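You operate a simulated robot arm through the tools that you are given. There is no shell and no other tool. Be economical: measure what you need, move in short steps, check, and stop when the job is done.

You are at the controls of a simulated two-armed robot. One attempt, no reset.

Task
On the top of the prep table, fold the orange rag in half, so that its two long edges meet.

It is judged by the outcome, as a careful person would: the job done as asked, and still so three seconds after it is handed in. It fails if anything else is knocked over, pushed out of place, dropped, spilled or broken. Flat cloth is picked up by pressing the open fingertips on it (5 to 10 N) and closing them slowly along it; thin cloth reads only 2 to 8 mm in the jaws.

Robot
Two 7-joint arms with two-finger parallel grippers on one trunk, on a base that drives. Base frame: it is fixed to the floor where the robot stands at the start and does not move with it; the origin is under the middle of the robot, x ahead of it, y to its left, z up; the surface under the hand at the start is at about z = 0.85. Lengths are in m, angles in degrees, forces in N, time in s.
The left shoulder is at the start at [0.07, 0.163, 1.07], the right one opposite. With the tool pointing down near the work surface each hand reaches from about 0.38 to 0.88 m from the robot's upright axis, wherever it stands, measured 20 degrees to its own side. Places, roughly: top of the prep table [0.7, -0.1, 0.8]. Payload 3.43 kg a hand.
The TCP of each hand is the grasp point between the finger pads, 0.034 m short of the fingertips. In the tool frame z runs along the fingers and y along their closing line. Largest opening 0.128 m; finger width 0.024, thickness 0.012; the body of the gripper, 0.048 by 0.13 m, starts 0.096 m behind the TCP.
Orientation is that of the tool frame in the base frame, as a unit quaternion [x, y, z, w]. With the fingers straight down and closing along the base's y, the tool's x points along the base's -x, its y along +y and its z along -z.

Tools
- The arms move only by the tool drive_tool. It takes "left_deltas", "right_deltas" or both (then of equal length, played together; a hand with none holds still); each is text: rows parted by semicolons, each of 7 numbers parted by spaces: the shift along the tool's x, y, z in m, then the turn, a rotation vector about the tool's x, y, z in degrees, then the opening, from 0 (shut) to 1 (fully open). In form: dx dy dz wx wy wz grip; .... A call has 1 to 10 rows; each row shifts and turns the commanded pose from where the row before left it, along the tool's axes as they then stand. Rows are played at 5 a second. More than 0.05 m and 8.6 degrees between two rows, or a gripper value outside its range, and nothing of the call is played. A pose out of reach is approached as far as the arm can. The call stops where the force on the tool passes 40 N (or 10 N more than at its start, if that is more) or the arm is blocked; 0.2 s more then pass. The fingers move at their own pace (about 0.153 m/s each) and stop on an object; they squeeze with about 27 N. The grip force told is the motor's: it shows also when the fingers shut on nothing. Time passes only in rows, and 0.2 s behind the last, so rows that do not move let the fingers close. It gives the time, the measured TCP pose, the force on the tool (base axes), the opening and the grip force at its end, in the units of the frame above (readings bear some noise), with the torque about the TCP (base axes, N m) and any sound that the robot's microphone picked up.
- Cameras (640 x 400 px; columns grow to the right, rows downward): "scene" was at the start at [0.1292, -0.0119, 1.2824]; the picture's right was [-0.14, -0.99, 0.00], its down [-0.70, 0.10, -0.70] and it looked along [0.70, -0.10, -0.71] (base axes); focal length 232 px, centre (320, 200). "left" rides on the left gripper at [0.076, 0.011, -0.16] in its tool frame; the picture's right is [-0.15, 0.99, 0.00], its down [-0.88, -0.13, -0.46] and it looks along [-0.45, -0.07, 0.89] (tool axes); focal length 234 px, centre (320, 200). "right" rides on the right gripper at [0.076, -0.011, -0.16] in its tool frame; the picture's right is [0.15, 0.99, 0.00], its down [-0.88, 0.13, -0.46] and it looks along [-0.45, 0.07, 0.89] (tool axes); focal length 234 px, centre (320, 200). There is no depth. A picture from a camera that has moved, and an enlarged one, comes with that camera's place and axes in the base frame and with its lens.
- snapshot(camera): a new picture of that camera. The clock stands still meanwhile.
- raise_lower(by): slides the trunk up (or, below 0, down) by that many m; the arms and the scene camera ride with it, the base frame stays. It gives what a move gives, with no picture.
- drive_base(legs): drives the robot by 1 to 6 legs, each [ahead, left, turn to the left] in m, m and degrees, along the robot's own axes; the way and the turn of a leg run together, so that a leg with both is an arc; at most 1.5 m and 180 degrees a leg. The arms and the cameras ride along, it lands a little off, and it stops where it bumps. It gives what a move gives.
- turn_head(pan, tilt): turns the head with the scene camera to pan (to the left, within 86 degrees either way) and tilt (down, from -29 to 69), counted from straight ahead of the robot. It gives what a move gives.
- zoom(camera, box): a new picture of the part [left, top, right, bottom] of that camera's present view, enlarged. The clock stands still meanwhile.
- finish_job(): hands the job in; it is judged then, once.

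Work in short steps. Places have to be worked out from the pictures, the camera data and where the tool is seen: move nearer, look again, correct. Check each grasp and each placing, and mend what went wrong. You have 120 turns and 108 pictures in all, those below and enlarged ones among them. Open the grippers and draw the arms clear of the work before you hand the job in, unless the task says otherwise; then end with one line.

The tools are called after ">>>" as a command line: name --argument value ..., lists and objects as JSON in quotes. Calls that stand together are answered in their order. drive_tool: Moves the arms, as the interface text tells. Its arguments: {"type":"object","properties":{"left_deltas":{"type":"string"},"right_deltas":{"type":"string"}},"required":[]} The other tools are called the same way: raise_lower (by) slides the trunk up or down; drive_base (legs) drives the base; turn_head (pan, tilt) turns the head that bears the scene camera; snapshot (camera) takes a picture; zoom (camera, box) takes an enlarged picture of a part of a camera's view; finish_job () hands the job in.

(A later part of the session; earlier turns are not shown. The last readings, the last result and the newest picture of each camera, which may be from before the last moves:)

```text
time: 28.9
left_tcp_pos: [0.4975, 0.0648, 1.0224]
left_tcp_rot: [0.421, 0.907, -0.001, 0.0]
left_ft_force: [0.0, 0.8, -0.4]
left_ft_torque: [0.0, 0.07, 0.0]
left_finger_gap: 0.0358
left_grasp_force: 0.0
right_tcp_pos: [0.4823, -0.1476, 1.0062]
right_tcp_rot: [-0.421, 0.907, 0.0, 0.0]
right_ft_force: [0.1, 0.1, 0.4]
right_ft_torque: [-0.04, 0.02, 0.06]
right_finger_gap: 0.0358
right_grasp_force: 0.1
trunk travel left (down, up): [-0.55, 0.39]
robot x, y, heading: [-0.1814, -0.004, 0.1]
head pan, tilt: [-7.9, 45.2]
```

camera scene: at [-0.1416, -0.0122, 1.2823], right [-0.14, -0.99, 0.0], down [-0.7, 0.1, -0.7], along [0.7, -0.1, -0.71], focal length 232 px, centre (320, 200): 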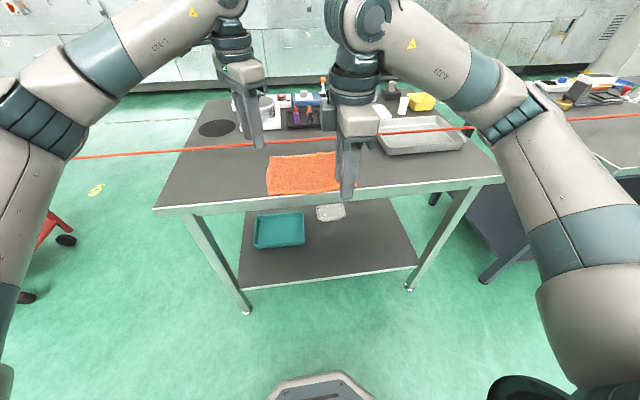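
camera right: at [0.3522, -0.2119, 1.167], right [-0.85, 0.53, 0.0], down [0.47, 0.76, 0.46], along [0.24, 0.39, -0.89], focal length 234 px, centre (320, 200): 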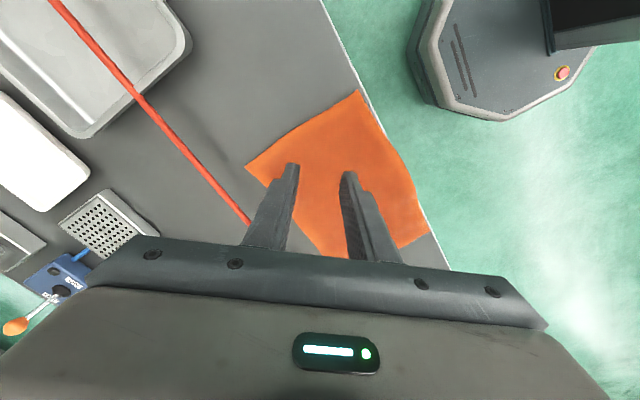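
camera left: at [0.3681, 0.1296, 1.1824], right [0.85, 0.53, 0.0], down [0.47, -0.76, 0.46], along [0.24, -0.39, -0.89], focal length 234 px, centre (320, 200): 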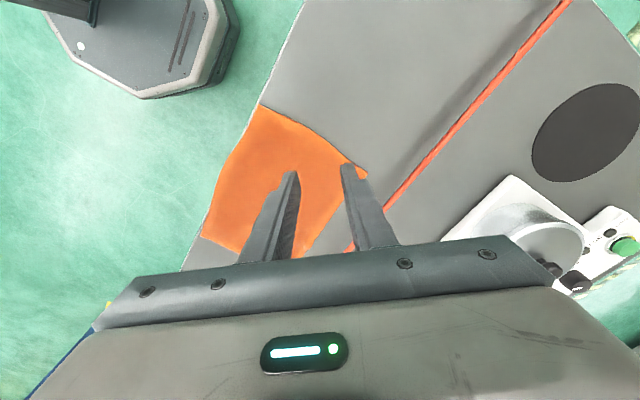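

Small xy corrections to the corner targets and descend to about z 0.915.

>>> drive_tool --left_deltas "-0.0016 -0.021 0 0 0 0 0.28;0 0 0.036 0 0 0 0.28;0 0 0.036 0 0 0 0.28;0 0 0.035 0 0 0 0.28;0 0 0 0 0 0 0.28" --right_deltas "0.0164 -0.0138 0 0 0 0 0.28;0 0 0.03 0 0 0 0.28;0 0 0.03 0 0 0 0.28;0 0 0.031 0 0 0 0.28;0 0 0 0 0 0 0.28"

>>> snapshot --camera "left"

>>> snapshot --camera "right"

>>> zoom --camera "scene" --box '[240, 110, 400, 210]'

```text
time: 30.1
left_tcp_pos: [0.4832, 0.0502, 0.9155]
left_tcp_rot: [0.421, 0.907, 0.001, 0.0]
left_ft_force: [-0.1, 0.0, -0.1]
left_ft_torque: [-0.01, -0.01, 0.0]
left_finger_gap: 0.0359
left_grasp_force: 0.1
right_tcp_pos: [0.4739, -0.1669, 0.9147]
right_tcp_rot: [-0.421, 0.907, 0.0, 0.001]
right_ft_force: [-0.9, -0.3, -0.3]
right_ft_torque: [0.02, -0.01, 0.01]
right_finger_gap: 0.0358
right_grasp_force: 0.0
right hand out of reach, approached as far as the arm can: row 1
trunk travel left (down, up): [-0.55, 0.39]
robot x, y, heading: [-0.1854, -0.0008, -0.0]
head pan, tilt: [-7.9, 45.2]
```

```text
75 pictures are left
camera left: at [0.441, 0.1162, 1.074], right [0.85, 0.53, 0.0], down [0.47, -0.76, 0.46], along [0.24, -0.39, -0.89], focal length 234 px, centre (320, 200)
```

left: 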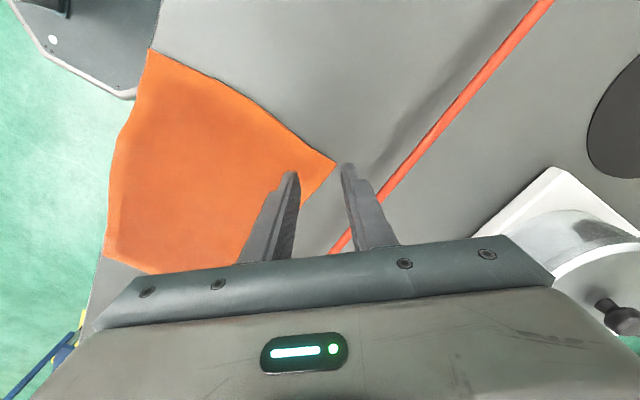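

```text
74 pictures are left
camera right: at [0.4335, -0.2311, 1.0751], right [-0.85, 0.53, 0.0], down [0.47, 0.76, 0.46], along [0.24, 0.39, -0.89], focal length 234 px, centre (320, 200)
```

right: 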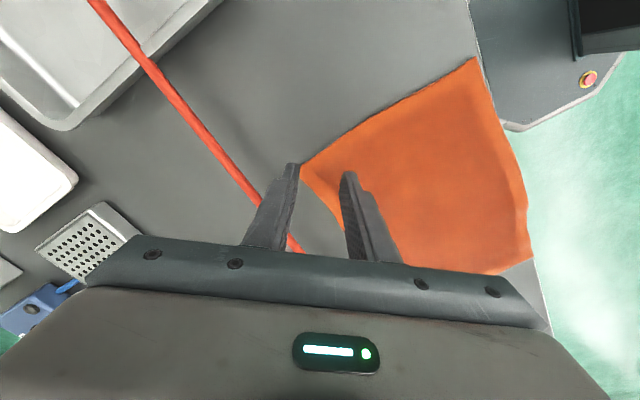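

```text
4.00 times, centred on (320, 160) of scene
camera zoom: at [-0.0544, -0.0116, 1.2825], right [-0.14, -0.99, 0.0], down [-0.7, 0.1, -0.7], along [0.7, -0.1, -0.71], focal length 927 px, centre (320, 360)
```

zoom: 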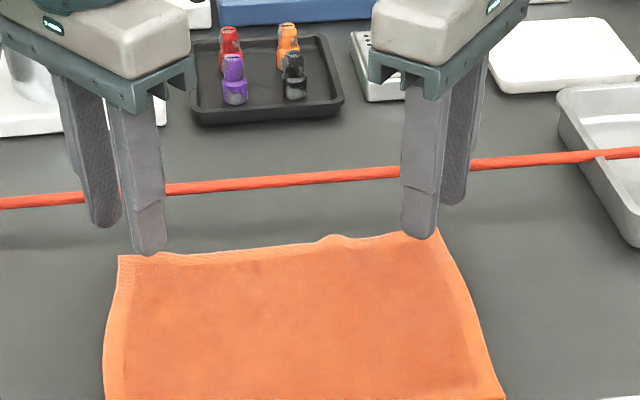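

Corners check at (0.492, 0.061) and (0.490, −0.174); both hands are within millimetres of the right place. I nudge the right one and descend to near contact.

>>> drive_tool --left_deltas "0 0 0.012 0 0 0 0.28;0 0 0.009 0 0 0 0.28;0 0 0.004 0 0 0 0.28;0 0 0 0 0 0 0.28" --right_deltas "-0.005 -0.0015 0.012 0 0 0 0.28;0 0 0.009 0 0 0 0.28;0 0 0.004 0 0 0 0.28;0 0 0 0 0 0 0.28"

```text
time: 31.1
left_tcp_pos: [0.4841, 0.0492, 0.8902]
left_tcp_rot: [0.421, 0.907, 0.0, 0.001]
left_ft_force: [0.9, -0.2, -0.5]
left_ft_torque: [-0.02, -0.02, -0.04]
left_finger_gap: 0.0356
left_grasp_force: 0.1
right_tcp_pos: [0.4792, -0.1629, 0.8891]
right_tcp_rot: [-0.421, 0.907, 0.0, 0.0]
right_ft_force: [-0.9, -0.2, 0.5]
right_ft_torque: [0.02, -0.01, -0.02]
right_finger_gap: 0.0357
right_grasp_force: 0.0
trunk travel left (down, up): [-0.55, 0.39]
robot x, y, heading: [-0.1836, 0.0004, 0.1]
head pan, tilt: [-7.9, 45.2]
```

Press to contact in small steps.

>>> drive_tool --left_deltas "0 0 0.0015 0 0 0 0.28;0 0 0.0012 0 0 0 0.28;0 0 0 0 0 0 0.28" --right_deltas "0 0 0.0015 0 0 0 0.28;0 0 0.0012 0 0 0 0.28;0 0 0 0 0 0 0.28"

```text
time: 31.9
left_tcp_pos: [0.4829, 0.0497, 0.8895]
left_tcp_rot: [0.42, 0.907, 0.0, 0.001]
left_ft_force: [-0.6, -0.2, 0.8]
left_ft_torque: [-0.01, 0.03, 0.0]
left_finger_gap: 0.0358
left_grasp_force: 0.3
right_tcp_pos: [0.4787, -0.1635, 0.8884]
right_tcp_rot: [-0.421, 0.907, -0.001, 0.001]
right_ft_force: [-0.5, -0.4, 1.8]
right_ft_torque: [0.0, 0.06, -0.02]
right_finger_gap: 0.036
right_grasp_force: 0.1
trunk travel left (down, up): [-0.55, 0.39]
robot x, y, heading: [-0.1793, -0.0021, 0.1]
head pan, tilt: [-7.9, 45.2]
```

Just at contact; 2 mm more.

>>> drive_tool --left_deltas "0 0 0.002 0 0 0 0.28;0 0 0.0006 0 0 0 0.28;0 0 0 0 0 0 0.28" --right_deltas "0 0 0.0016 0 0 0 0.28;0 0 0.0004 0 0 0 0.28;0 0 0 0 0 0 0.28"

```text
time: 32.7
left_tcp_pos: [0.4825, 0.0504, 0.8867]
left_tcp_rot: [0.422, 0.907, 0.0, 0.001]
left_ft_force: [2.4, -0.2, 8.6]
left_ft_torque: [-0.14, 0.07, 0.02]
left_finger_gap: 0.035
left_grasp_force: 0.1
right_tcp_pos: [0.4782, -0.1634, 0.8855]
right_tcp_rot: [-0.421, 0.907, 0.0, 0.001]
right_ft_force: [1.5, -0.2, 10.5]
right_ft_torque: [0.06, 0.12, 0.0]
right_finger_gap: 0.0354
right_grasp_force: 0.0
trunk travel left (down, up): [-0.55, 0.39]
robot x, y, heading: [-0.1837, 0.0005, 0.2]
head pan, tilt: [-7.9, 45.2]
```

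Contact forces are right (8.6 and 10.5 N). Closing slowly.

>>> drive_tool --left_deltas "0 0 0 0 0 0 0.25;0 0 0 0 0 0 0.21;0 0 0 0 0 0 0.17;0 0 0 0 0 0 0.13;0 0 0 0 0 0 0.1;0 0 0 0 0 0 0.07;0 0 0 0 0 0 0.04;0 0 0 0 0 0 0.02;0 0 0 0 0 0 0;0 0 0 0 0 0 0" --right_deltas "0 0 0 0 0 0 0.25;0 0 0 0 0 0 0.21;0 0 0 0 0 0 0.17;0 0 0 0 0 0 0.13;0 0 0 0 0 0 0.1;0 0 0 0 0 0 0.07;0 0 0 0 0 0 0.04;0 0 0 0 0 0 0.02;0 0 0 0 0 0 0;0 0 0 0 0 0 0"

>>> snapshot --camera "left"

>>> snapshot --camera "right"

>>> zoom --camera "scene" --box '[240, 110, 400, 210]'

```text
time: 34.9
left_tcp_pos: [0.4817, 0.0507, 0.8861]
left_tcp_rot: [0.42, 0.907, 0.0, 0.001]
left_ft_force: [-1.2, -7.9, 10.1]
left_ft_torque: [-0.3, 0.12, 0.03]
left_finger_gap: 0.0043
left_grasp_force: 26.6
right_tcp_pos: [0.4771, -0.162, 0.886]
right_tcp_rot: [-0.421, 0.907, -0.001, 0.002]
right_ft_force: [-1.1, 7.4, 11.2]
right_ft_torque: [0.31, 0.01, -0.07]
right_finger_gap: 0.0036
right_grasp_force: 27.0
trunk travel left (down, up): [-0.55, 0.39]
robot x, y, heading: [-0.1859, -0.0013, -0.1]
head pan, tilt: [-7.9, 45.2]
```

```text
72 pictures are left
camera left: at [0.4393, 0.1152, 1.0463], right [0.85, 0.53, 0.0], down [0.47, -0.76, 0.46], along [0.24, -0.39, -0.89], focal length 234 px, centre (320, 200)
```

left: 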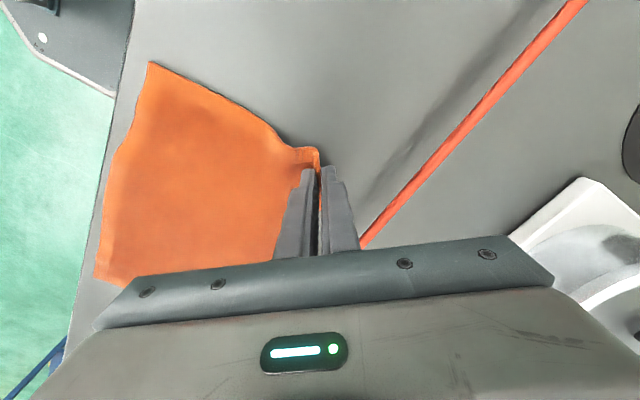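

```text
71 pictures are left
camera right: at [0.436, -0.2276, 1.0473], right [-0.85, 0.53, 0.0], down [0.47, 0.76, 0.46], along [0.24, 0.39, -0.89], focal length 234 px, centre (320, 200)
```

right: 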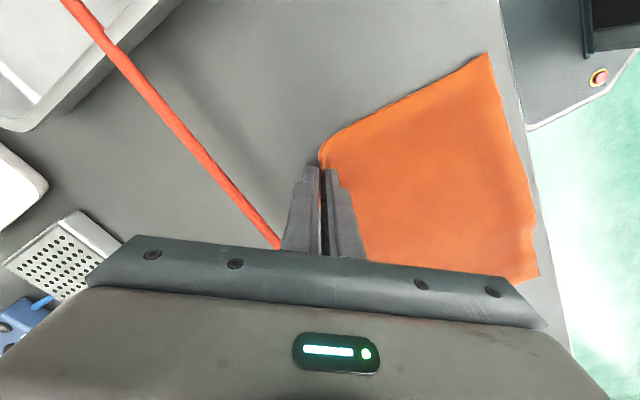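

```text
4.00 times, centred on (320, 160) of scene
camera zoom: at [-0.0563, -0.0114, 1.2827], right [-0.14, -0.99, 0.0], down [-0.7, 0.1, -0.71], along [0.7, -0.1, -0.71], focal length 927 px, centre (320, 360)
```

zoom: 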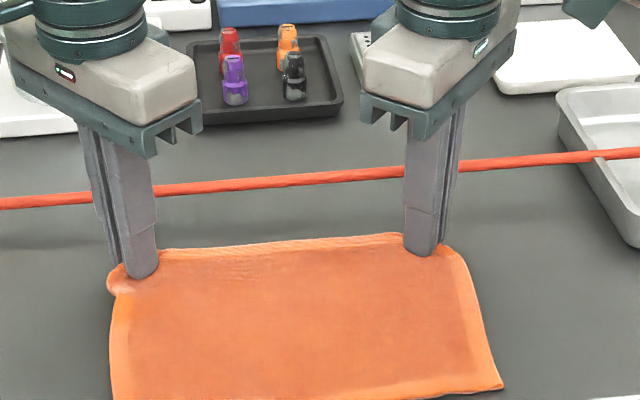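

Both corners are inside the jaws (4.3 and 3.6 mm). Now I lift and move slightly back, then check the hold.

>>> drive_tool --left_deltas "0.002 -0.0023 -0.01 0 0 0 0;0.002 -0.0023 -0.01 0 0 0 0;0.0026 -0.003 -0.01 0 0 0 0;0.0064 -0.0077 -0.0125 0 0 0 0;0.0064 -0.0077 -0.0125 0 0 0 0;0 0 0 0 0 0 0" --right_deltas "0.002 0.0023 -0.01 0 0 0 0;0.002 0.0023 -0.01 0 0 0 0;0.0026 0.003 -0.01 0 0 0 0;0.0064 0.0077 -0.0125 0 0 0 0;0.0064 0.0077 -0.0125 0 0 0 0;0 0 0 0 0 0 0"

>>> zoom --camera "scene" --box '[240, 110, 400, 210]'

>>> snapshot --camera "left"

>>> snapshot --camera "right"

```text
time: 36.3
left_tcp_pos: [0.4529, 0.0495, 0.9393]
left_tcp_rot: [0.421, 0.907, 0.001, 0.001]
left_ft_force: [-0.5, -2.9, -0.2]
left_ft_torque: [-0.12, 0.0, 0.01]
left_finger_gap: 0.0043
left_grasp_force: 27.1
right_tcp_pos: [0.4497, -0.1631, 0.9411]
right_tcp_rot: [-0.42, 0.907, 0.0, 0.001]
right_ft_force: [0.1, 3.1, -0.6]
right_ft_torque: [0.1, 0.05, -0.05]
right_finger_gap: 0.0034
right_grasp_force: 27.0
trunk travel left (down, up): [-0.55, 0.39]
robot x, y, heading: [-0.1811, -0.0041, 0.1]
head pan, tilt: [-7.9, 45.2]
```

```text
4.00 times, centred on (320, 160) of scene
camera zoom: at [-0.0533, -0.0117, 1.2823], right [-0.14, -0.99, 0.0], down [-0.7, 0.1, -0.7], along [0.7, -0.1, -0.71], focal length 927 px, centre (320, 360)
```

zoom: 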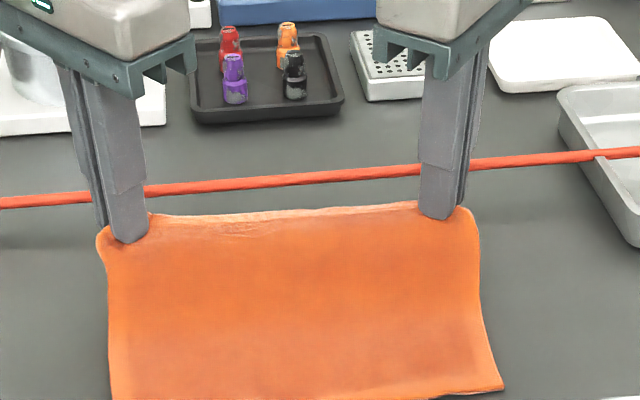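

```text
68 pictures are left
camera left: at [0.4115, 0.1149, 1.1001], right [0.85, 0.53, 0.0], down [0.47, -0.76, 0.46], along [0.24, -0.39, -0.89], focal length 234 px, centre (320, 200)
```

left: 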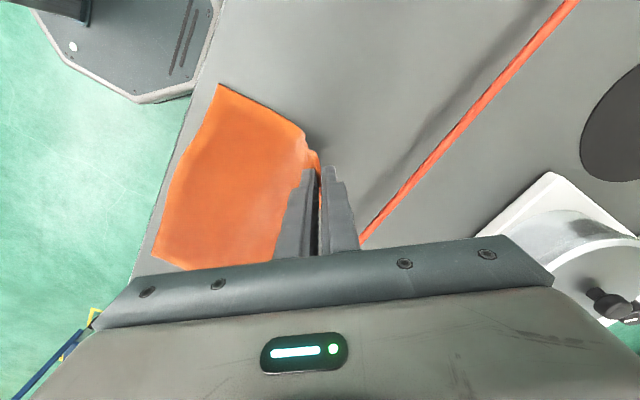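

```text
67 pictures are left
camera right: at [0.4079, -0.228, 1.1015], right [-0.85, 0.53, 0.0], down [0.47, 0.76, 0.46], along [0.24, 0.39, -0.89], focal length 234 px, centre (320, 200)
```

right: 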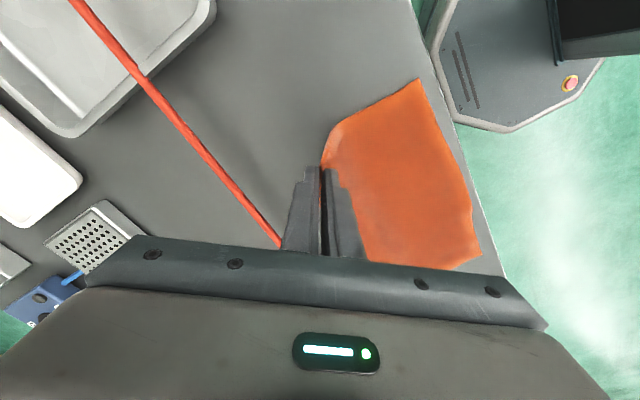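

The rag hangs evenly between the hands. I continue the arc toward me, tilting the hands back to 30°.

>>> drive_tool --left_deltas "0.0142 -0.0168 -0.016 -3.82 -3.23 0 0;0.0125 -0.0148 -0.0072 -3.82 -3.23 0 0;0.0133 -0.0158 -0.0039 -3.82 -3.23 0 0;0.0135 -0.016 -0.0016 -3.82 -3.23 0 0;0.0146 -0.0173 0.0015 -3.82 -3.23 0 0;0.014 -0.0166 0.0047 -3.82 -3.23 0 0;0 0 0 0 0 0 0" --right_deltas "0.0142 0.0168 -0.016 3.82 -3.23 0 0;0.0125 0.0148 -0.0072 3.82 -3.23 0 0;0.0133 0.0158 -0.0039 3.82 -3.23 0 0;0.0135 0.016 -0.0016 3.82 -3.23 0 0;0.0146 0.0173 0.0015 3.82 -3.23 0 0;0.014 0.0166 0.0047 3.82 -3.23 0 0;0 0 0 0 0 0 0"

>>> zoom --camera "scene" --box '[200, 110, 440, 260]'

>>> snapshot --camera "left"

>>> snapshot --camera "right"

```text
time: 37.9
left_tcp_pos: [0.3306, 0.0507, 0.9357]
left_tcp_rot: [0.406, 0.876, 0.109, 0.235]
left_ft_force: [1.1, -3.9, -0.7]
left_ft_torque: [-0.14, 0.03, -0.09]
left_finger_gap: 0.0041
left_grasp_force: 27.0
right_tcp_pos: [0.3267, -0.1625, 0.9356]
right_tcp_rot: [-0.407, 0.875, -0.11, 0.236]
right_ft_force: [-0.9, 3.8, -0.1]
right_ft_torque: [0.13, 0.0, 0.02]
right_finger_gap: 0.0032
right_grasp_force: 27.1
trunk travel left (down, up): [-0.55, 0.39]
robot x, y, heading: [-0.1795, -0.0018, 0.1]
head pan, tilt: [-7.9, 45.2]
```

```text
2.67 times, centred on (320, 185) of scene
camera zoom: at [-0.0534, -0.0115, 1.2823], right [-0.14, -0.99, 0.0], down [-0.7, 0.1, -0.7], along [0.7, -0.1, -0.71], focal length 618 px, centre (320, 240)
```

zoom: 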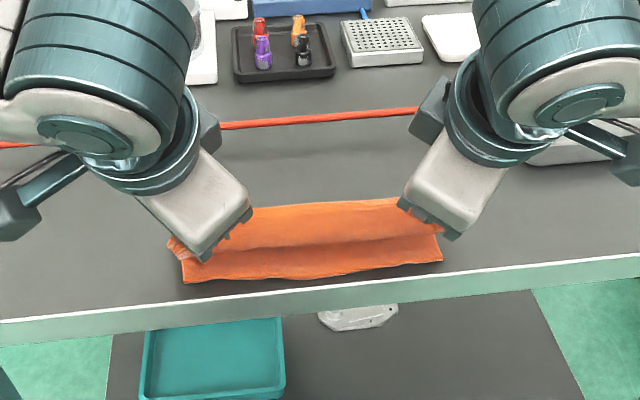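

```text
65 pictures are left
camera left: at [0.2144, 0.1159, 1.0539], right [0.74, 0.53, 0.43], down [0.18, -0.76, 0.63], along [0.65, -0.39, -0.65], focal length 234 px, centre (320, 200)
```

left: 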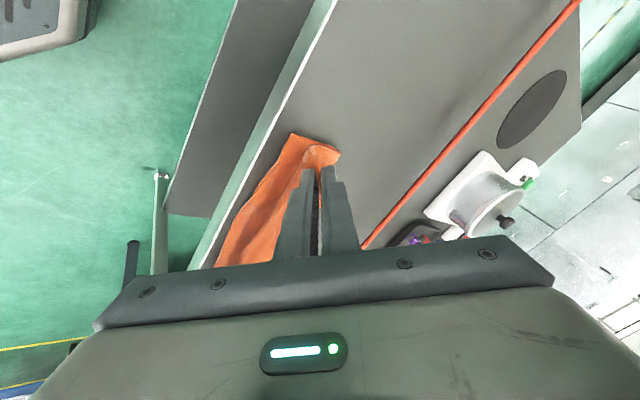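

```text
64 pictures are left
camera right: at [0.2115, -0.2279, 1.0545], right [-0.74, 0.53, -0.43], down [0.18, 0.76, 0.63], along [0.65, 0.39, -0.65], focal length 234 px, centre (320, 200)
```

right: 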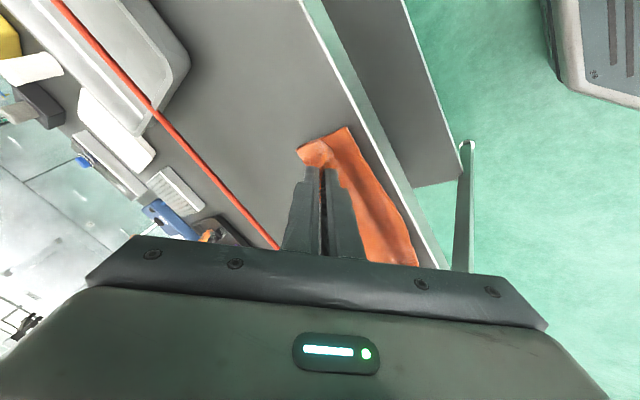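

The fold follows nicely; the near edge has slid slightly to x≈0.33 (left) / 0.326 (right), so the pinch tips should land around x 0.338/0.334. Lowering.

>>> drive_tool --left_deltas "0.0049 -0.0058 0.0083 0 0 0 0;0.0049 -0.0058 0.0083 0 0 0 0;0.0049 -0.0058 0.0083 0 0 0 0;0 0 0 0 0 0 0" --right_deltas "0.0049 0.0058 0.0083 0 0 0 0;0.0049 0.0058 0.0083 0 0 0 0;0.0049 0.0058 0.0083 0 0 0 0;0 0 0 0 0 0 0"

>>> zoom --camera "scene" --box '[200, 110, 440, 260]'

>>> zoom --camera "left" --box '[200, 100, 440, 250]'

>>> zoom --camera "right" --box '[200, 100, 440, 250]'

```text
time: 38.9
left_tcp_pos: [0.3227, 0.0492, 0.9042]
left_tcp_rot: [0.406, 0.876, 0.108, 0.235]
left_ft_force: [-0.1, -3.0, 0.1]
left_ft_torque: [-0.14, 0.03, -0.07]
left_finger_gap: 0.0042
left_grasp_force: 26.9
right_tcp_pos: [0.3196, -0.1628, 0.9021]
right_tcp_rot: [-0.407, 0.876, -0.11, 0.236]
right_ft_force: [-0.7, 2.8, 0.6]
right_ft_torque: [0.09, 0.06, 0.06]
right_finger_gap: 0.0032
right_grasp_force: 27.2
trunk travel left (down, up): [-0.55, 0.39]
robot x, y, heading: [-0.1816, -0.0028, -0.1]
head pan, tilt: [-7.9, 45.2]
```

```text
2.67 times, centred on (320, 185) of scene
camera zoom: at [-0.054, -0.0116, 1.2824], right [-0.14, -0.99, 0.0], down [-0.7, 0.1, -0.7], along [0.7, -0.1, -0.71], focal length 618 px, centre (320, 240)
```

zoom: 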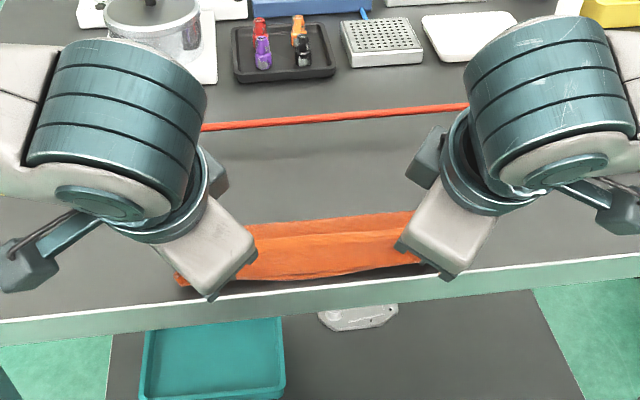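

```text
2.67 times, centred on (320, 175) of left
camera zoom: at [0.207, 0.1152, 1.0215], right [0.74, 0.53, 0.43], down [0.18, -0.76, 0.63], along [0.65, -0.39, -0.65], focal length 624 px, centre (320, 267)
```

zoom: 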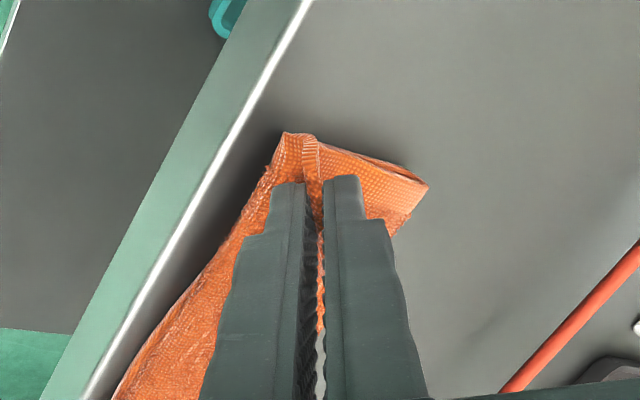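

```text
2.67 times, centred on (320, 175) of right
camera zoom: at [0.2043, -0.2275, 1.0209], right [-0.74, 0.53, -0.43], down [0.18, 0.76, 0.63], along [0.65, 0.39, -0.65], focal length 624 px, centre (320, 267)
```

zoom: 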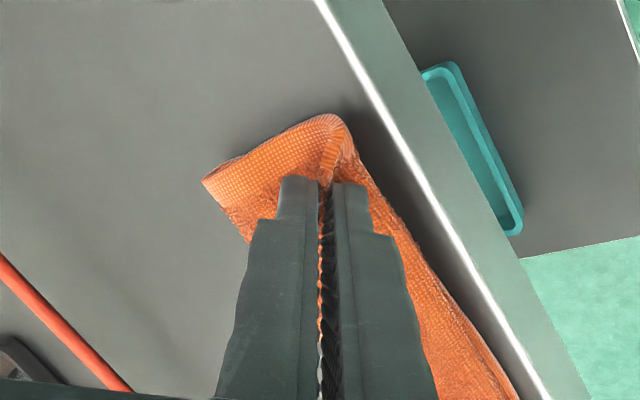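

Nearly down (tips ~18 mm up), with the near edge under at x≈0.32. I lower the last 9 mm and check force.

>>> drive_tool --left_deltas "0.0037 -0.0044 0.0059 0 0 0 0;0.0008 -0.001 0.0014 0 0 0 0;0 0 0 0 0 0 0" --right_deltas "0.0037 0.0044 0.0059 0 0 0 0;0 0 0 0 0 0 0;0 0 0 0 0 0 0"

>>> zoom --camera "left" --box '[200, 100, 440, 250]'

>>> zoom --camera "right" --box '[200, 100, 440, 250]'

```text
time: 39.7
left_tcp_pos: [0.3211, 0.0506, 0.8936]
left_tcp_rot: [0.407, 0.876, 0.109, 0.235]
left_ft_force: [-0.4, -2.3, 2.1]
left_ft_torque: [-0.14, 0.07, -0.07]
left_finger_gap: 0.0041
left_grasp_force: 27.1
right_tcp_pos: [0.3176, -0.1618, 0.8931]
right_tcp_rot: [-0.407, 0.876, -0.108, 0.235]
right_ft_force: [0.1, 2.4, 1.3]
right_ft_torque: [0.17, 0.03, 0.04]
right_finger_gap: 0.0032
right_grasp_force: 26.4
trunk travel left (down, up): [-0.55, 0.39]
robot x, y, heading: [-0.1848, 0.0019, 0.1]
head pan, tilt: [-7.9, 45.2]
```

```text
2.67 times, centred on (320, 175) of left
camera zoom: at [0.2045, 0.1149, 1.0113], right [0.74, 0.53, 0.42], down [0.18, -0.76, 0.63], along [0.65, -0.39, -0.65], focal length 624 px, centre (320, 267)
```

zoom: 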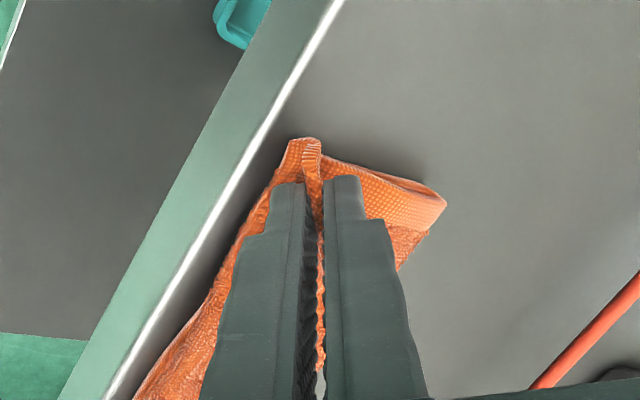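

```text
2.67 times, centred on (320, 175) of right
camera zoom: at [0.2023, -0.2276, 1.0131], right [-0.74, 0.53, -0.43], down [0.18, 0.76, 0.63], along [0.65, 0.39, -0.65], focal length 624 px, centre (320, 267)
```

zoom: 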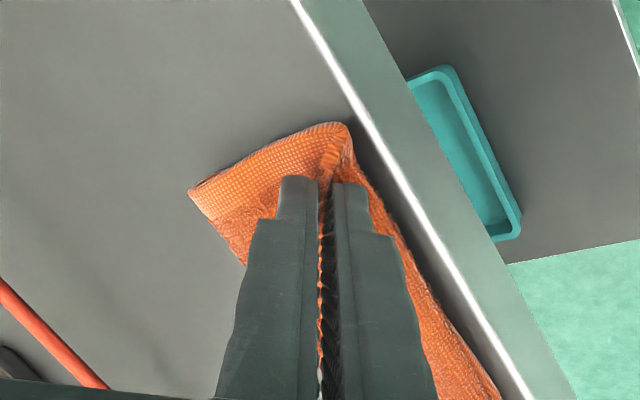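

Light contact now (~2 N). I open the fingers slowly a little way and withdraw along the tool axis.

>>> drive_tool --left_deltas "0 0 0 0 0 0 0.05;0 0 0 0 0 0 0.1;0 0 0 0 0 0 0.14;0 0 0 0 0 0 0.14;0 0 -0.01 0 0 0 0.14;0 0 -0.01 0 0 0 0.14;0 0 -0.015 0 0 0 0.14;0 0 -0.02 0 0 0 0.14;0 0 -0.03 0 0 0 0.14;0 0 -0.03 0 0 0 0.14" --right_deltas "0 0 0 0 0 0 0.05;0 0 0 0 0 0 0.1;0 0 0 0 0 0 0.14;0 0 0 0 0 0 0.14;0 0 -0.01 0 0 0 0.14;0 0 -0.01 0 0 0 0.14;0 0 -0.015 0 0 0 0.14;0 0 -0.02 0 0 0 0.14;0 0 -0.03 0 0 0 0.14;0 0 -0.03 0 0 0 0.14"

>>> zoom --camera "scene" --box '[200, 110, 440, 260]'

>>> snapshot --camera "left"

>>> snapshot --camera "right"

```text
time: 41.9
left_tcp_pos: [0.2623, 0.0506, 0.9916]
left_tcp_rot: [0.407, 0.876, 0.108, 0.235]
left_ft_force: [0.4, -0.5, -0.2]
left_ft_torque: [0.02, -0.04, 0.03]
left_finger_gap: 0.0176
left_grasp_force: 0.2
right_tcp_pos: [0.2729, -0.1592, 1.0023]
right_tcp_rot: [-0.406, 0.876, -0.11, 0.234]
right_ft_force: [-0.5, 0.5, -0.1]
right_ft_torque: [0.02, -0.02, -0.01]
right_finger_gap: 0.018
right_grasp_force: 0.0
right hand out of reach, approached as far as the arm can: row 8, 9, 10
trunk travel left (down, up): [-0.55, 0.39]
robot x, y, heading: [-0.1842, -0.0009, -0.1]
head pan, tilt: [-7.9, 45.2]
```

```text
2.67 times, centred on (320, 185) of scene
camera zoom: at [-0.0551, -0.0116, 1.2824], right [-0.14, -0.99, 0.0], down [-0.7, 0.1, -0.71], along [0.7, -0.1, -0.71], focal length 618 px, centre (320, 240)
```

zoom: 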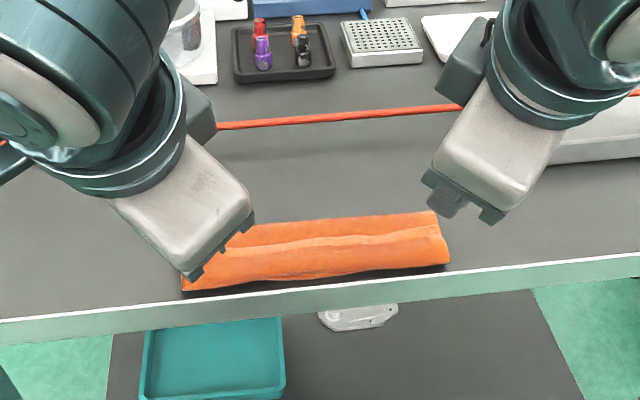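

```text
57 pictures are left
camera left: at [0.1468, 0.1144, 1.1102], right [0.74, 0.53, 0.43], down [0.18, -0.76, 0.63], along [0.65, -0.39, -0.65], focal length 234 px, centre (320, 200)
```

left: 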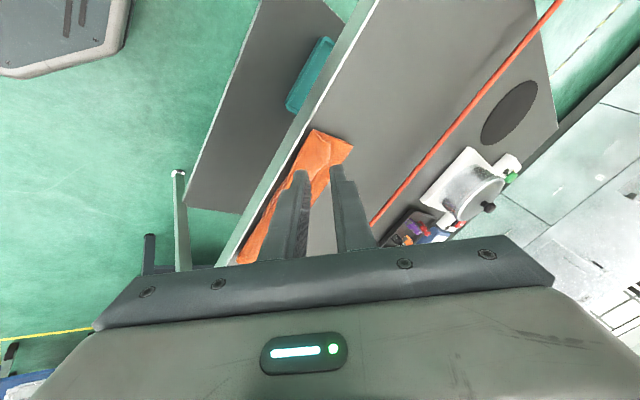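

```text
56 pictures are left
camera right: at [0.1574, -0.2235, 1.1206], right [-0.74, 0.53, -0.42], down [0.18, 0.76, 0.63], along [0.65, 0.39, -0.65], focal length 234 px, centre (320, 200)
```

right: 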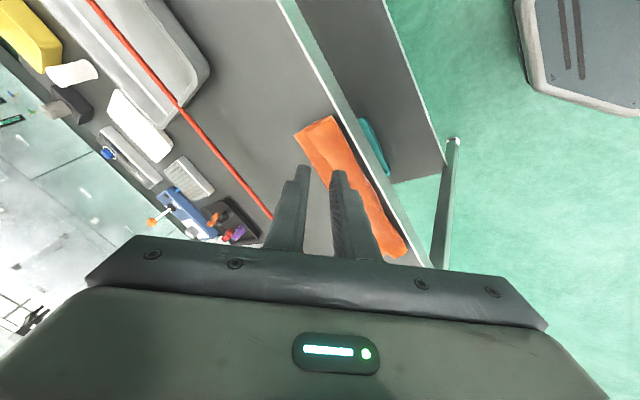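

It's released and folded, but a line runs along the middle of the top layer. I move the arms aside to look properly.

>>> drive_tool --left_deltas "0.0246 0.029 -0.011 0 0 0 0.14;0.0246 0.029 -0.011 0 0 0 0.14;0.0246 0.029 -0.011 0 0 0 0.14;0.0246 0.029 -0.011 0 0 0 0.14;0 0 0 0 0 0 0.14" --right_deltas "0.0246 -0.029 -0.011 0 0 0 0.14;0.0246 -0.029 -0.011 0 0 0 0.14;0.0246 -0.029 -0.011 0 0 0 0.14;0.0246 -0.029 -0.011 0 0 0 0.14;0 0 0 0 0 0 0.14"

>>> zoom --camera "scene" --box '[256, 170, 384, 250]'

>>> snapshot --camera "left"

>>> snapshot --camera "right"

```text
time: 43.1
left_tcp_pos: [0.2656, 0.2012, 1.0419]
left_tcp_rot: [0.406, 0.876, 0.109, 0.235]
left_ft_force: [-0.4, 0.3, -0.3]
left_ft_torque: [0.05, -0.02, -0.03]
left_finger_gap: 0.0178
left_grasp_force: 0.0
right_tcp_pos: [0.2731, -0.309, 1.0501]
right_tcp_rot: [-0.408, 0.876, -0.108, 0.234]
right_ft_force: [-0.5, 0.5, -0.6]
right_ft_torque: [0.07, 0.01, -0.04]
right_finger_gap: 0.0179
right_grasp_force: 0.1
trunk travel left (down, up): [-0.55, 0.39]
robot x, y, heading: [-0.1826, -0.0031, 0.0]
head pan, tilt: [-7.9, 45.2]
```

```text
5.00 times, centred on (320, 210) of scene
camera zoom: at [-0.0528, -0.0121, 1.2822], right [-0.14, -0.99, 0.0], down [-0.7, 0.1, -0.7], along [0.7, -0.1, -0.71], focal length 1159 px, centre (320, 150)
```

zoom: 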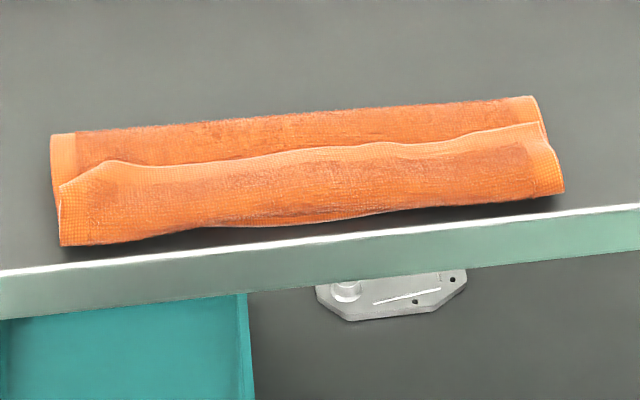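

```text
54 pictures are left
camera left: at [0.1496, 0.2666, 1.1603], right [0.74, 0.53, 0.42], down [0.18, -0.76, 0.63], along [0.65, -0.39, -0.65], focal length 234 px, centre (320, 200)
```

left: 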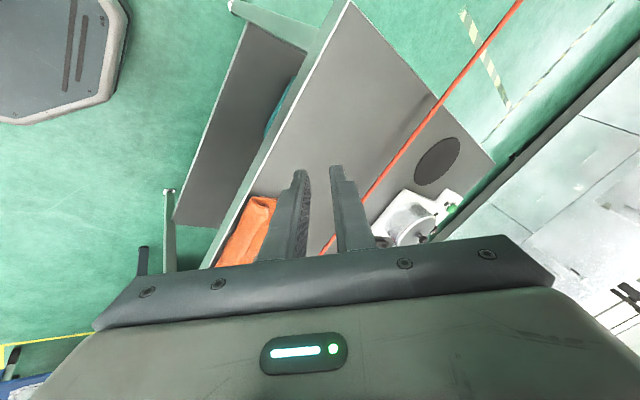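

```text
53 pictures are left
camera right: at [0.1584, -0.3741, 1.1689], right [-0.74, 0.53, -0.42], down [0.18, 0.76, 0.63], along [0.65, 0.39, -0.65], focal length 234 px, centre (320, 200)
```

right: 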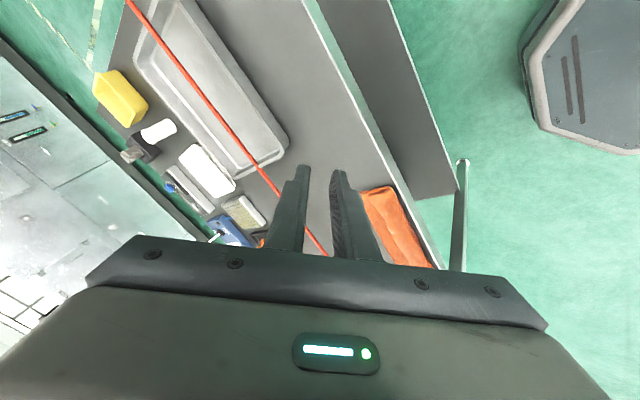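

There appears to be a hem line mid-way, so a strip may be folded back. I zoom in from both wrist cameras to tell which layer.

>>> zoom --camera "right" --box '[340, 170, 460, 270]'

>>> zoom --camera "left" --box '[200, 180, 300, 270]'

>>> zoom --camera "scene" --box '[250, 185, 320, 230]'

>>> zoom --camera "scene" --box '[320, 180, 390, 225]'

```text
4.00 times, centred on (400, 220) of right
camera zoom: at [0.1584, -0.3741, 1.1689], right [-0.74, 0.53, -0.42], down [0.18, 0.76, 0.63], along [0.65, 0.39, -0.65], focal length 937 px, centre (0, 120)
```

zoom: 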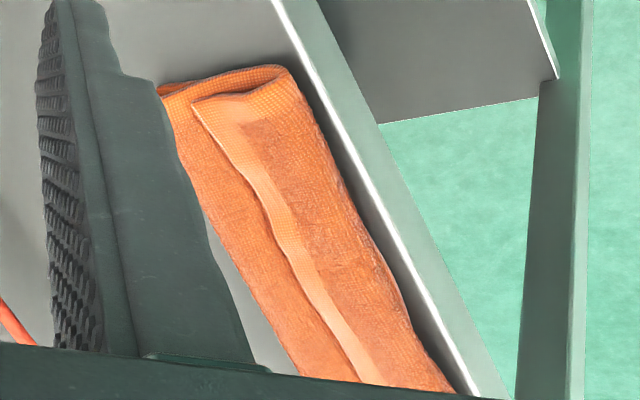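

```text
4.44 times, centred on (250, 225) of left
camera zoom: at [0.1496, 0.2666, 1.1603], right [0.74, 0.53, 0.42], down [0.18, -0.76, 0.63], along [0.65, -0.39, -0.65], focal length 1041 px, centre (631, 89)
```

zoom: 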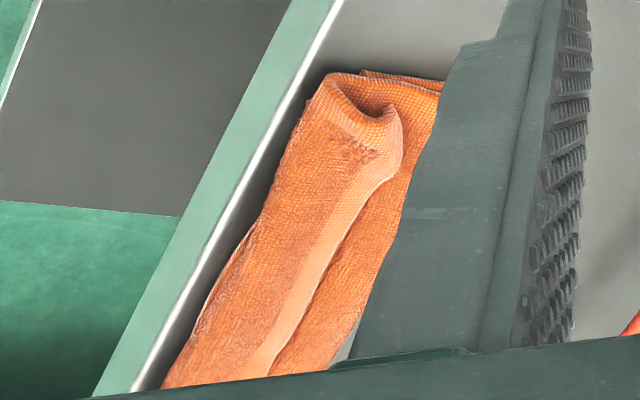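

```text
8.89 times, centred on (285, 208) of scene
camera zoom: at [-0.0528, -0.0121, 1.2822], right [-0.14, -0.99, 0.0], down [-0.7, 0.1, -0.7], along [0.7, -0.1, -0.71], focal length 2060 px, centre (631, 133)
```

zoom: 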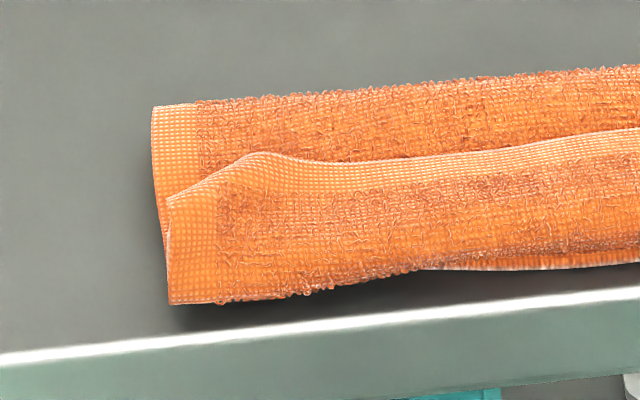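

```text
8.89 times, centred on (355, 202) of scene
camera zoom: at [-0.0528, -0.0121, 1.2822], right [-0.14, -0.99, 0.0], down [-0.7, 0.1, -0.7], along [0.7, -0.1, -0.71], focal length 2060 px, centre (9, 178)
```

zoom: 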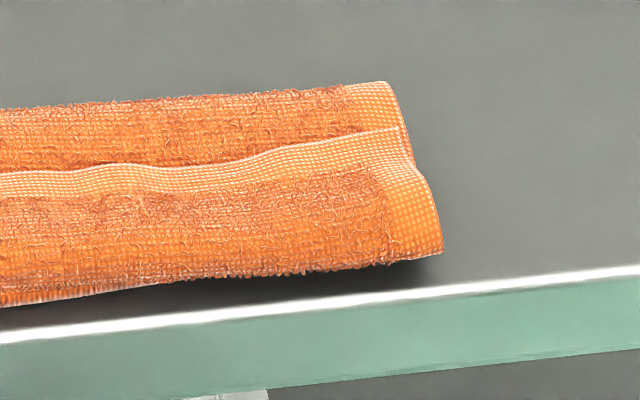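

The top layer's end strip (~3 cm) folded back on itself, and the bottom layer's hem is visible under it. The flap's corners point the same way as the original far corners, so I can pinch them again with the same diagonal grip and relay it with more tension. I level the hands and move above the flap corners, about (0.354, 0.060) and (0.363, −0.185).

>>> drive_tool --left_deltas "0 0 0 3.82 3.23 0 0.28;0 0 0 3.82 3.23 0 0.28;0 0 0 3.82 3.23 0 0.28;0 0 0 3.82 3.23 0 0.28;0 0 0 3.82 3.23 0 0.28;0 0 0 3.82 3.23 0 0.28;-0.0413 -0.0097 0 0 0 0 0.28;-0.0413 -0.0097 0 0 0 0 0.28;-0.0413 -0.0097 0 0 0 0 0.28;-0.0413 -0.0097 0 0 0 0 0.28" --right_deltas "0 0 0 -3.82 3.23 0 0.28;0 0 0 -3.82 3.23 0 0.28;0 0 0 -3.82 3.23 0 0.28;0 0 0 -3.82 3.23 0 0.28;0 0 0 -3.82 3.23 0 0.28;0 0 0 -3.82 3.23 0 0.28;-0.0383 0.0067 0 0 0 0 0.28;-0.0383 0.0067 0 0 0 0 0.28;-0.0383 0.0067 0 0 0 0 0.28;-0.0383 0.0067 0 0 0 0 0.28"

>>> snapshot --camera "left"

>>> snapshot --camera "right"

```text
time: 45.3
left_tcp_pos: [0.3432, 0.0472, 1.0415]
left_tcp_rot: [0.421, 0.907, 0.0, -0.001]
left_ft_force: [0.2, -0.6, -0.6]
left_ft_torque: [-0.01, 0.01, 0.02]
left_finger_gap: 0.0358
left_grasp_force: 0.1
right_tcp_pos: [0.3532, -0.1726, 1.0519]
right_tcp_rot: [-0.421, 0.907, -0.001, 0.0]
right_ft_force: [-0.3, 0.2, -0.3]
right_ft_torque: [0.01, 0.05, -0.03]
right_finger_gap: 0.0358
right_grasp_force: 0.1
trunk travel left (down, up): [-0.55, 0.39]
robot x, y, heading: [-0.1833, 0.0013, -0.2]
head pan, tilt: [-7.9, 45.2]
```

```text
48 pictures are left
camera left: at [0.302, 0.1125, 1.2017], right [0.85, 0.53, 0.0], down [0.47, -0.76, 0.45], along [0.24, -0.39, -0.89], focal length 234 px, centre (320, 200)
```

left: 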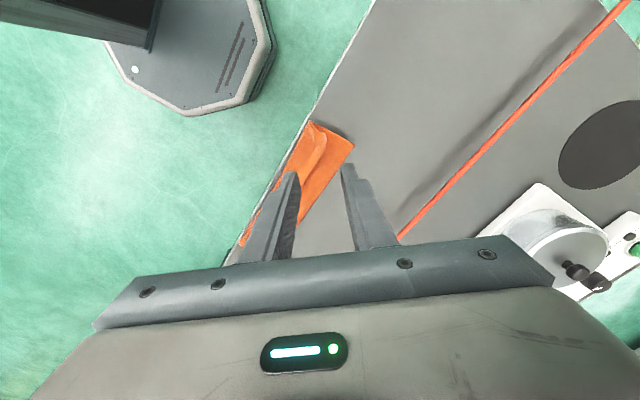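

```text
47 pictures are left
camera right: at [0.3123, -0.2376, 1.2111], right [-0.85, 0.53, 0.0], down [0.47, 0.76, 0.46], along [0.24, 0.39, -0.89], focal length 234 px, centre (320, 200)
```

right: 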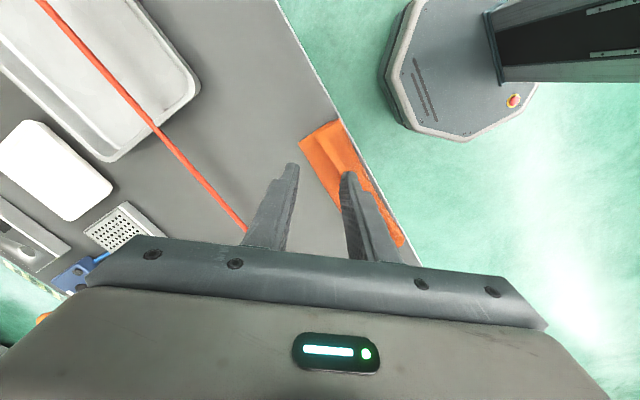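

Descending to about z 0.93 for a closer look.

>>> drive_tool --left_deltas "0 0 0.037 0 0 0 0.28;0 0 0.037 0 0 0 0.28;0 0 0.037 0 0 0 0.28;0 0 0 0 0 0 0.28" --right_deltas "0 0 0.041 0 0 0 0.28;0 0 0.041 0 0 0 0.28;0 0 0.04 0 0 0 0.28;0 0 0 0 0 0 0.28"

>>> zoom --camera "left" --box '[200, 90, 440, 240]'

>>> zoom --camera "right" --box '[200, 90, 440, 240]'

```text
time: 46.3
left_tcp_pos: [0.3408, 0.048, 0.9327]
left_tcp_rot: [0.421, 0.907, 0.0, 0.0]
left_ft_force: [0.2, 0.2, 0.7]
left_ft_torque: [0.0, -0.04, -0.02]
left_finger_gap: 0.036
left_grasp_force: 0.1
right_tcp_pos: [0.3527, -0.1759, 0.9266]
right_tcp_rot: [-0.421, 0.907, 0.0, 0.002]
right_ft_force: [0.5, -1.0, 0.0]
right_ft_torque: [-0.02, -0.04, -0.01]
right_finger_gap: 0.036
right_grasp_force: 0.0
trunk travel left (down, up): [-0.55, 0.39]
robot x, y, heading: [-0.1823, 0.0019, -0.1]
head pan, tilt: [-7.9, 45.2]
```

```text
2.67 times, centred on (320, 165) of left
camera zoom: at [0.2979, 0.1133, 1.0922], right [0.85, 0.53, 0.0], down [0.47, -0.76, 0.46], along [0.24, -0.39, -0.89], focal length 624 px, centre (320, 293)
```

zoom: 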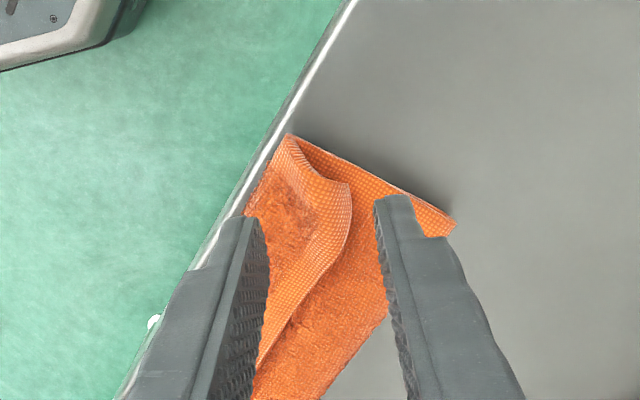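

```text
2.67 times, centred on (320, 165) of right
camera zoom: at [0.3104, -0.2402, 1.0876], right [-0.85, 0.53, 0.0], down [0.47, 0.76, 0.46], along [0.24, 0.39, -0.89], focal length 624 px, centre (320, 293)
```

zoom: 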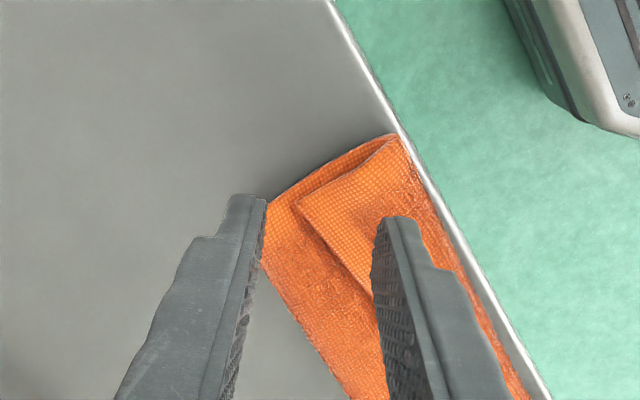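

Flap corners measure (0.343, 0.061) and (0.358, −0.180). I adjust, narrow the opening slightly, and descend to just above.

>>> drive_tool --left_deltas "0.0088 0 0.011 0 0 0 0.23;0 0 0.01 0 0 0 0.23;0 0 0.008 0 0 0 0.23;0 0 0 0 0 0 0.23" --right_deltas "0 0.0057 0.01 0 0 0 0.23;0 0 0.007 0 0 0 0.23;0 0 0.006 0 0 0 0.23;0 0 0 0 0 0 0.23"

>>> zoom --camera "left" --box '[200, 90, 440, 240]'

>>> zoom --camera "right" --box '[200, 90, 440, 240]'

```text
time: 47.3
left_tcp_pos: [0.3333, 0.0543, 0.9035]
left_tcp_rot: [0.421, 0.907, -0.001, -0.001]
left_ft_force: [0.0, 0.3, 0.2]
left_ft_torque: [-0.01, 0.01, 0.02]
left_finger_gap: 0.0297
left_grasp_force: 0.1
right_tcp_pos: [0.3474, -0.1707, 0.9037]
right_tcp_rot: [-0.421, 0.907, -0.001, 0.0]
right_ft_force: [0.9, -0.1, -0.3]
right_ft_torque: [0.0, 0.0, 0.04]
right_finger_gap: 0.0295
right_grasp_force: 0.2
trunk travel left (down, up): [-0.55, 0.39]
robot x, y, heading: [-0.1847, 0.0044, -0.1]
head pan, tilt: [-7.9, 45.2]
```

```text
2.67 times, centred on (320, 165) of left
camera zoom: at [0.2927, 0.12, 1.0623], right [0.85, 0.53, 0.0], down [0.47, -0.76, 0.46], along [0.24, -0.39, -0.89], focal length 624 px, centre (320, 293)
```

zoom: 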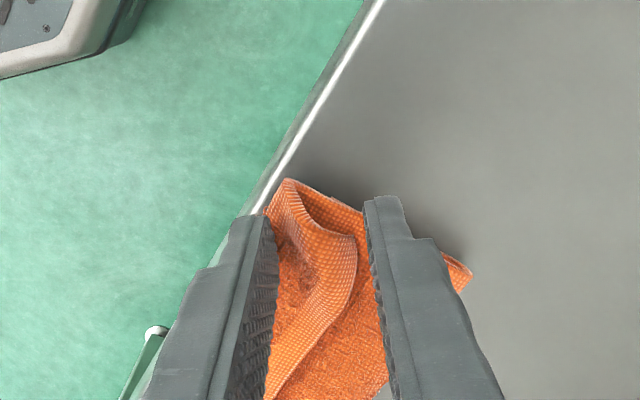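

```text
2.67 times, centred on (320, 165) of right
camera zoom: at [0.3058, -0.2361, 1.0648], right [-0.85, 0.53, 0.0], down [0.47, 0.76, 0.46], along [0.24, 0.39, -0.89], focal length 624 px, centre (320, 293)
```

zoom: 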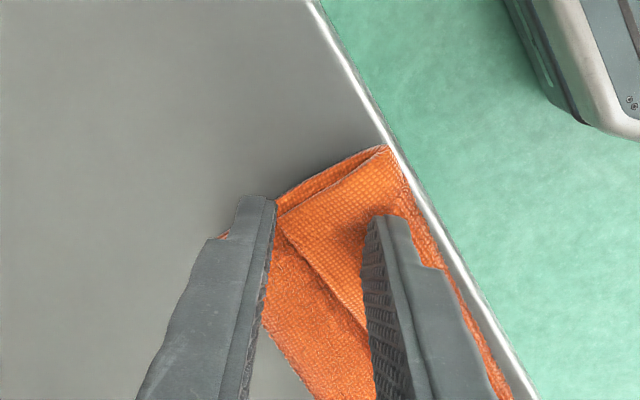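

On the left, the inner finger is too near the fold; I shift both toward the flap corners (left 9 mm, right 4 mm) and press gently.

>>> drive_tool --left_deltas "0 0.009 0 0 0 0 0.23;0 0 0.003 0 0 0 0.23;0 0 0.002 0 0 0 0.23;0 0 0.002 0 0 0 0.23;0 0 0 0 0 0 0.23" --right_deltas "0 -0.004 0 0 0 0 0.23;0 0 0.003 0 0 0 0.23;0 0 0.002 0 0 0 0.23;0 0 0.002 0 0 0 0.23;0 0 0 0 0 0 0.23"

```text
time: 48.5
left_tcp_pos: [0.34, 0.0607, 0.8956]
left_tcp_rot: [0.421, 0.907, 0.0, 0.0]
left_ft_force: [0.3, -0.1, 0.8]
left_ft_torque: [-0.04, 0.01, 0.02]
left_finger_gap: 0.0296
left_grasp_force: 0.1
right_tcp_pos: [0.3506, -0.173, 0.8979]
right_tcp_rot: [-0.422, 0.907, 0.0, 0.001]
right_ft_force: [0.1, 0.8, 1.0]
right_ft_torque: [0.01, 0.03, 0.01]
right_finger_gap: 0.0297
right_grasp_force: 0.2
trunk travel left (down, up): [-0.55, 0.39]
robot x, y, heading: [-0.1814, -0.0033, -0.1]
head pan, tilt: [-7.9, 45.2]
```

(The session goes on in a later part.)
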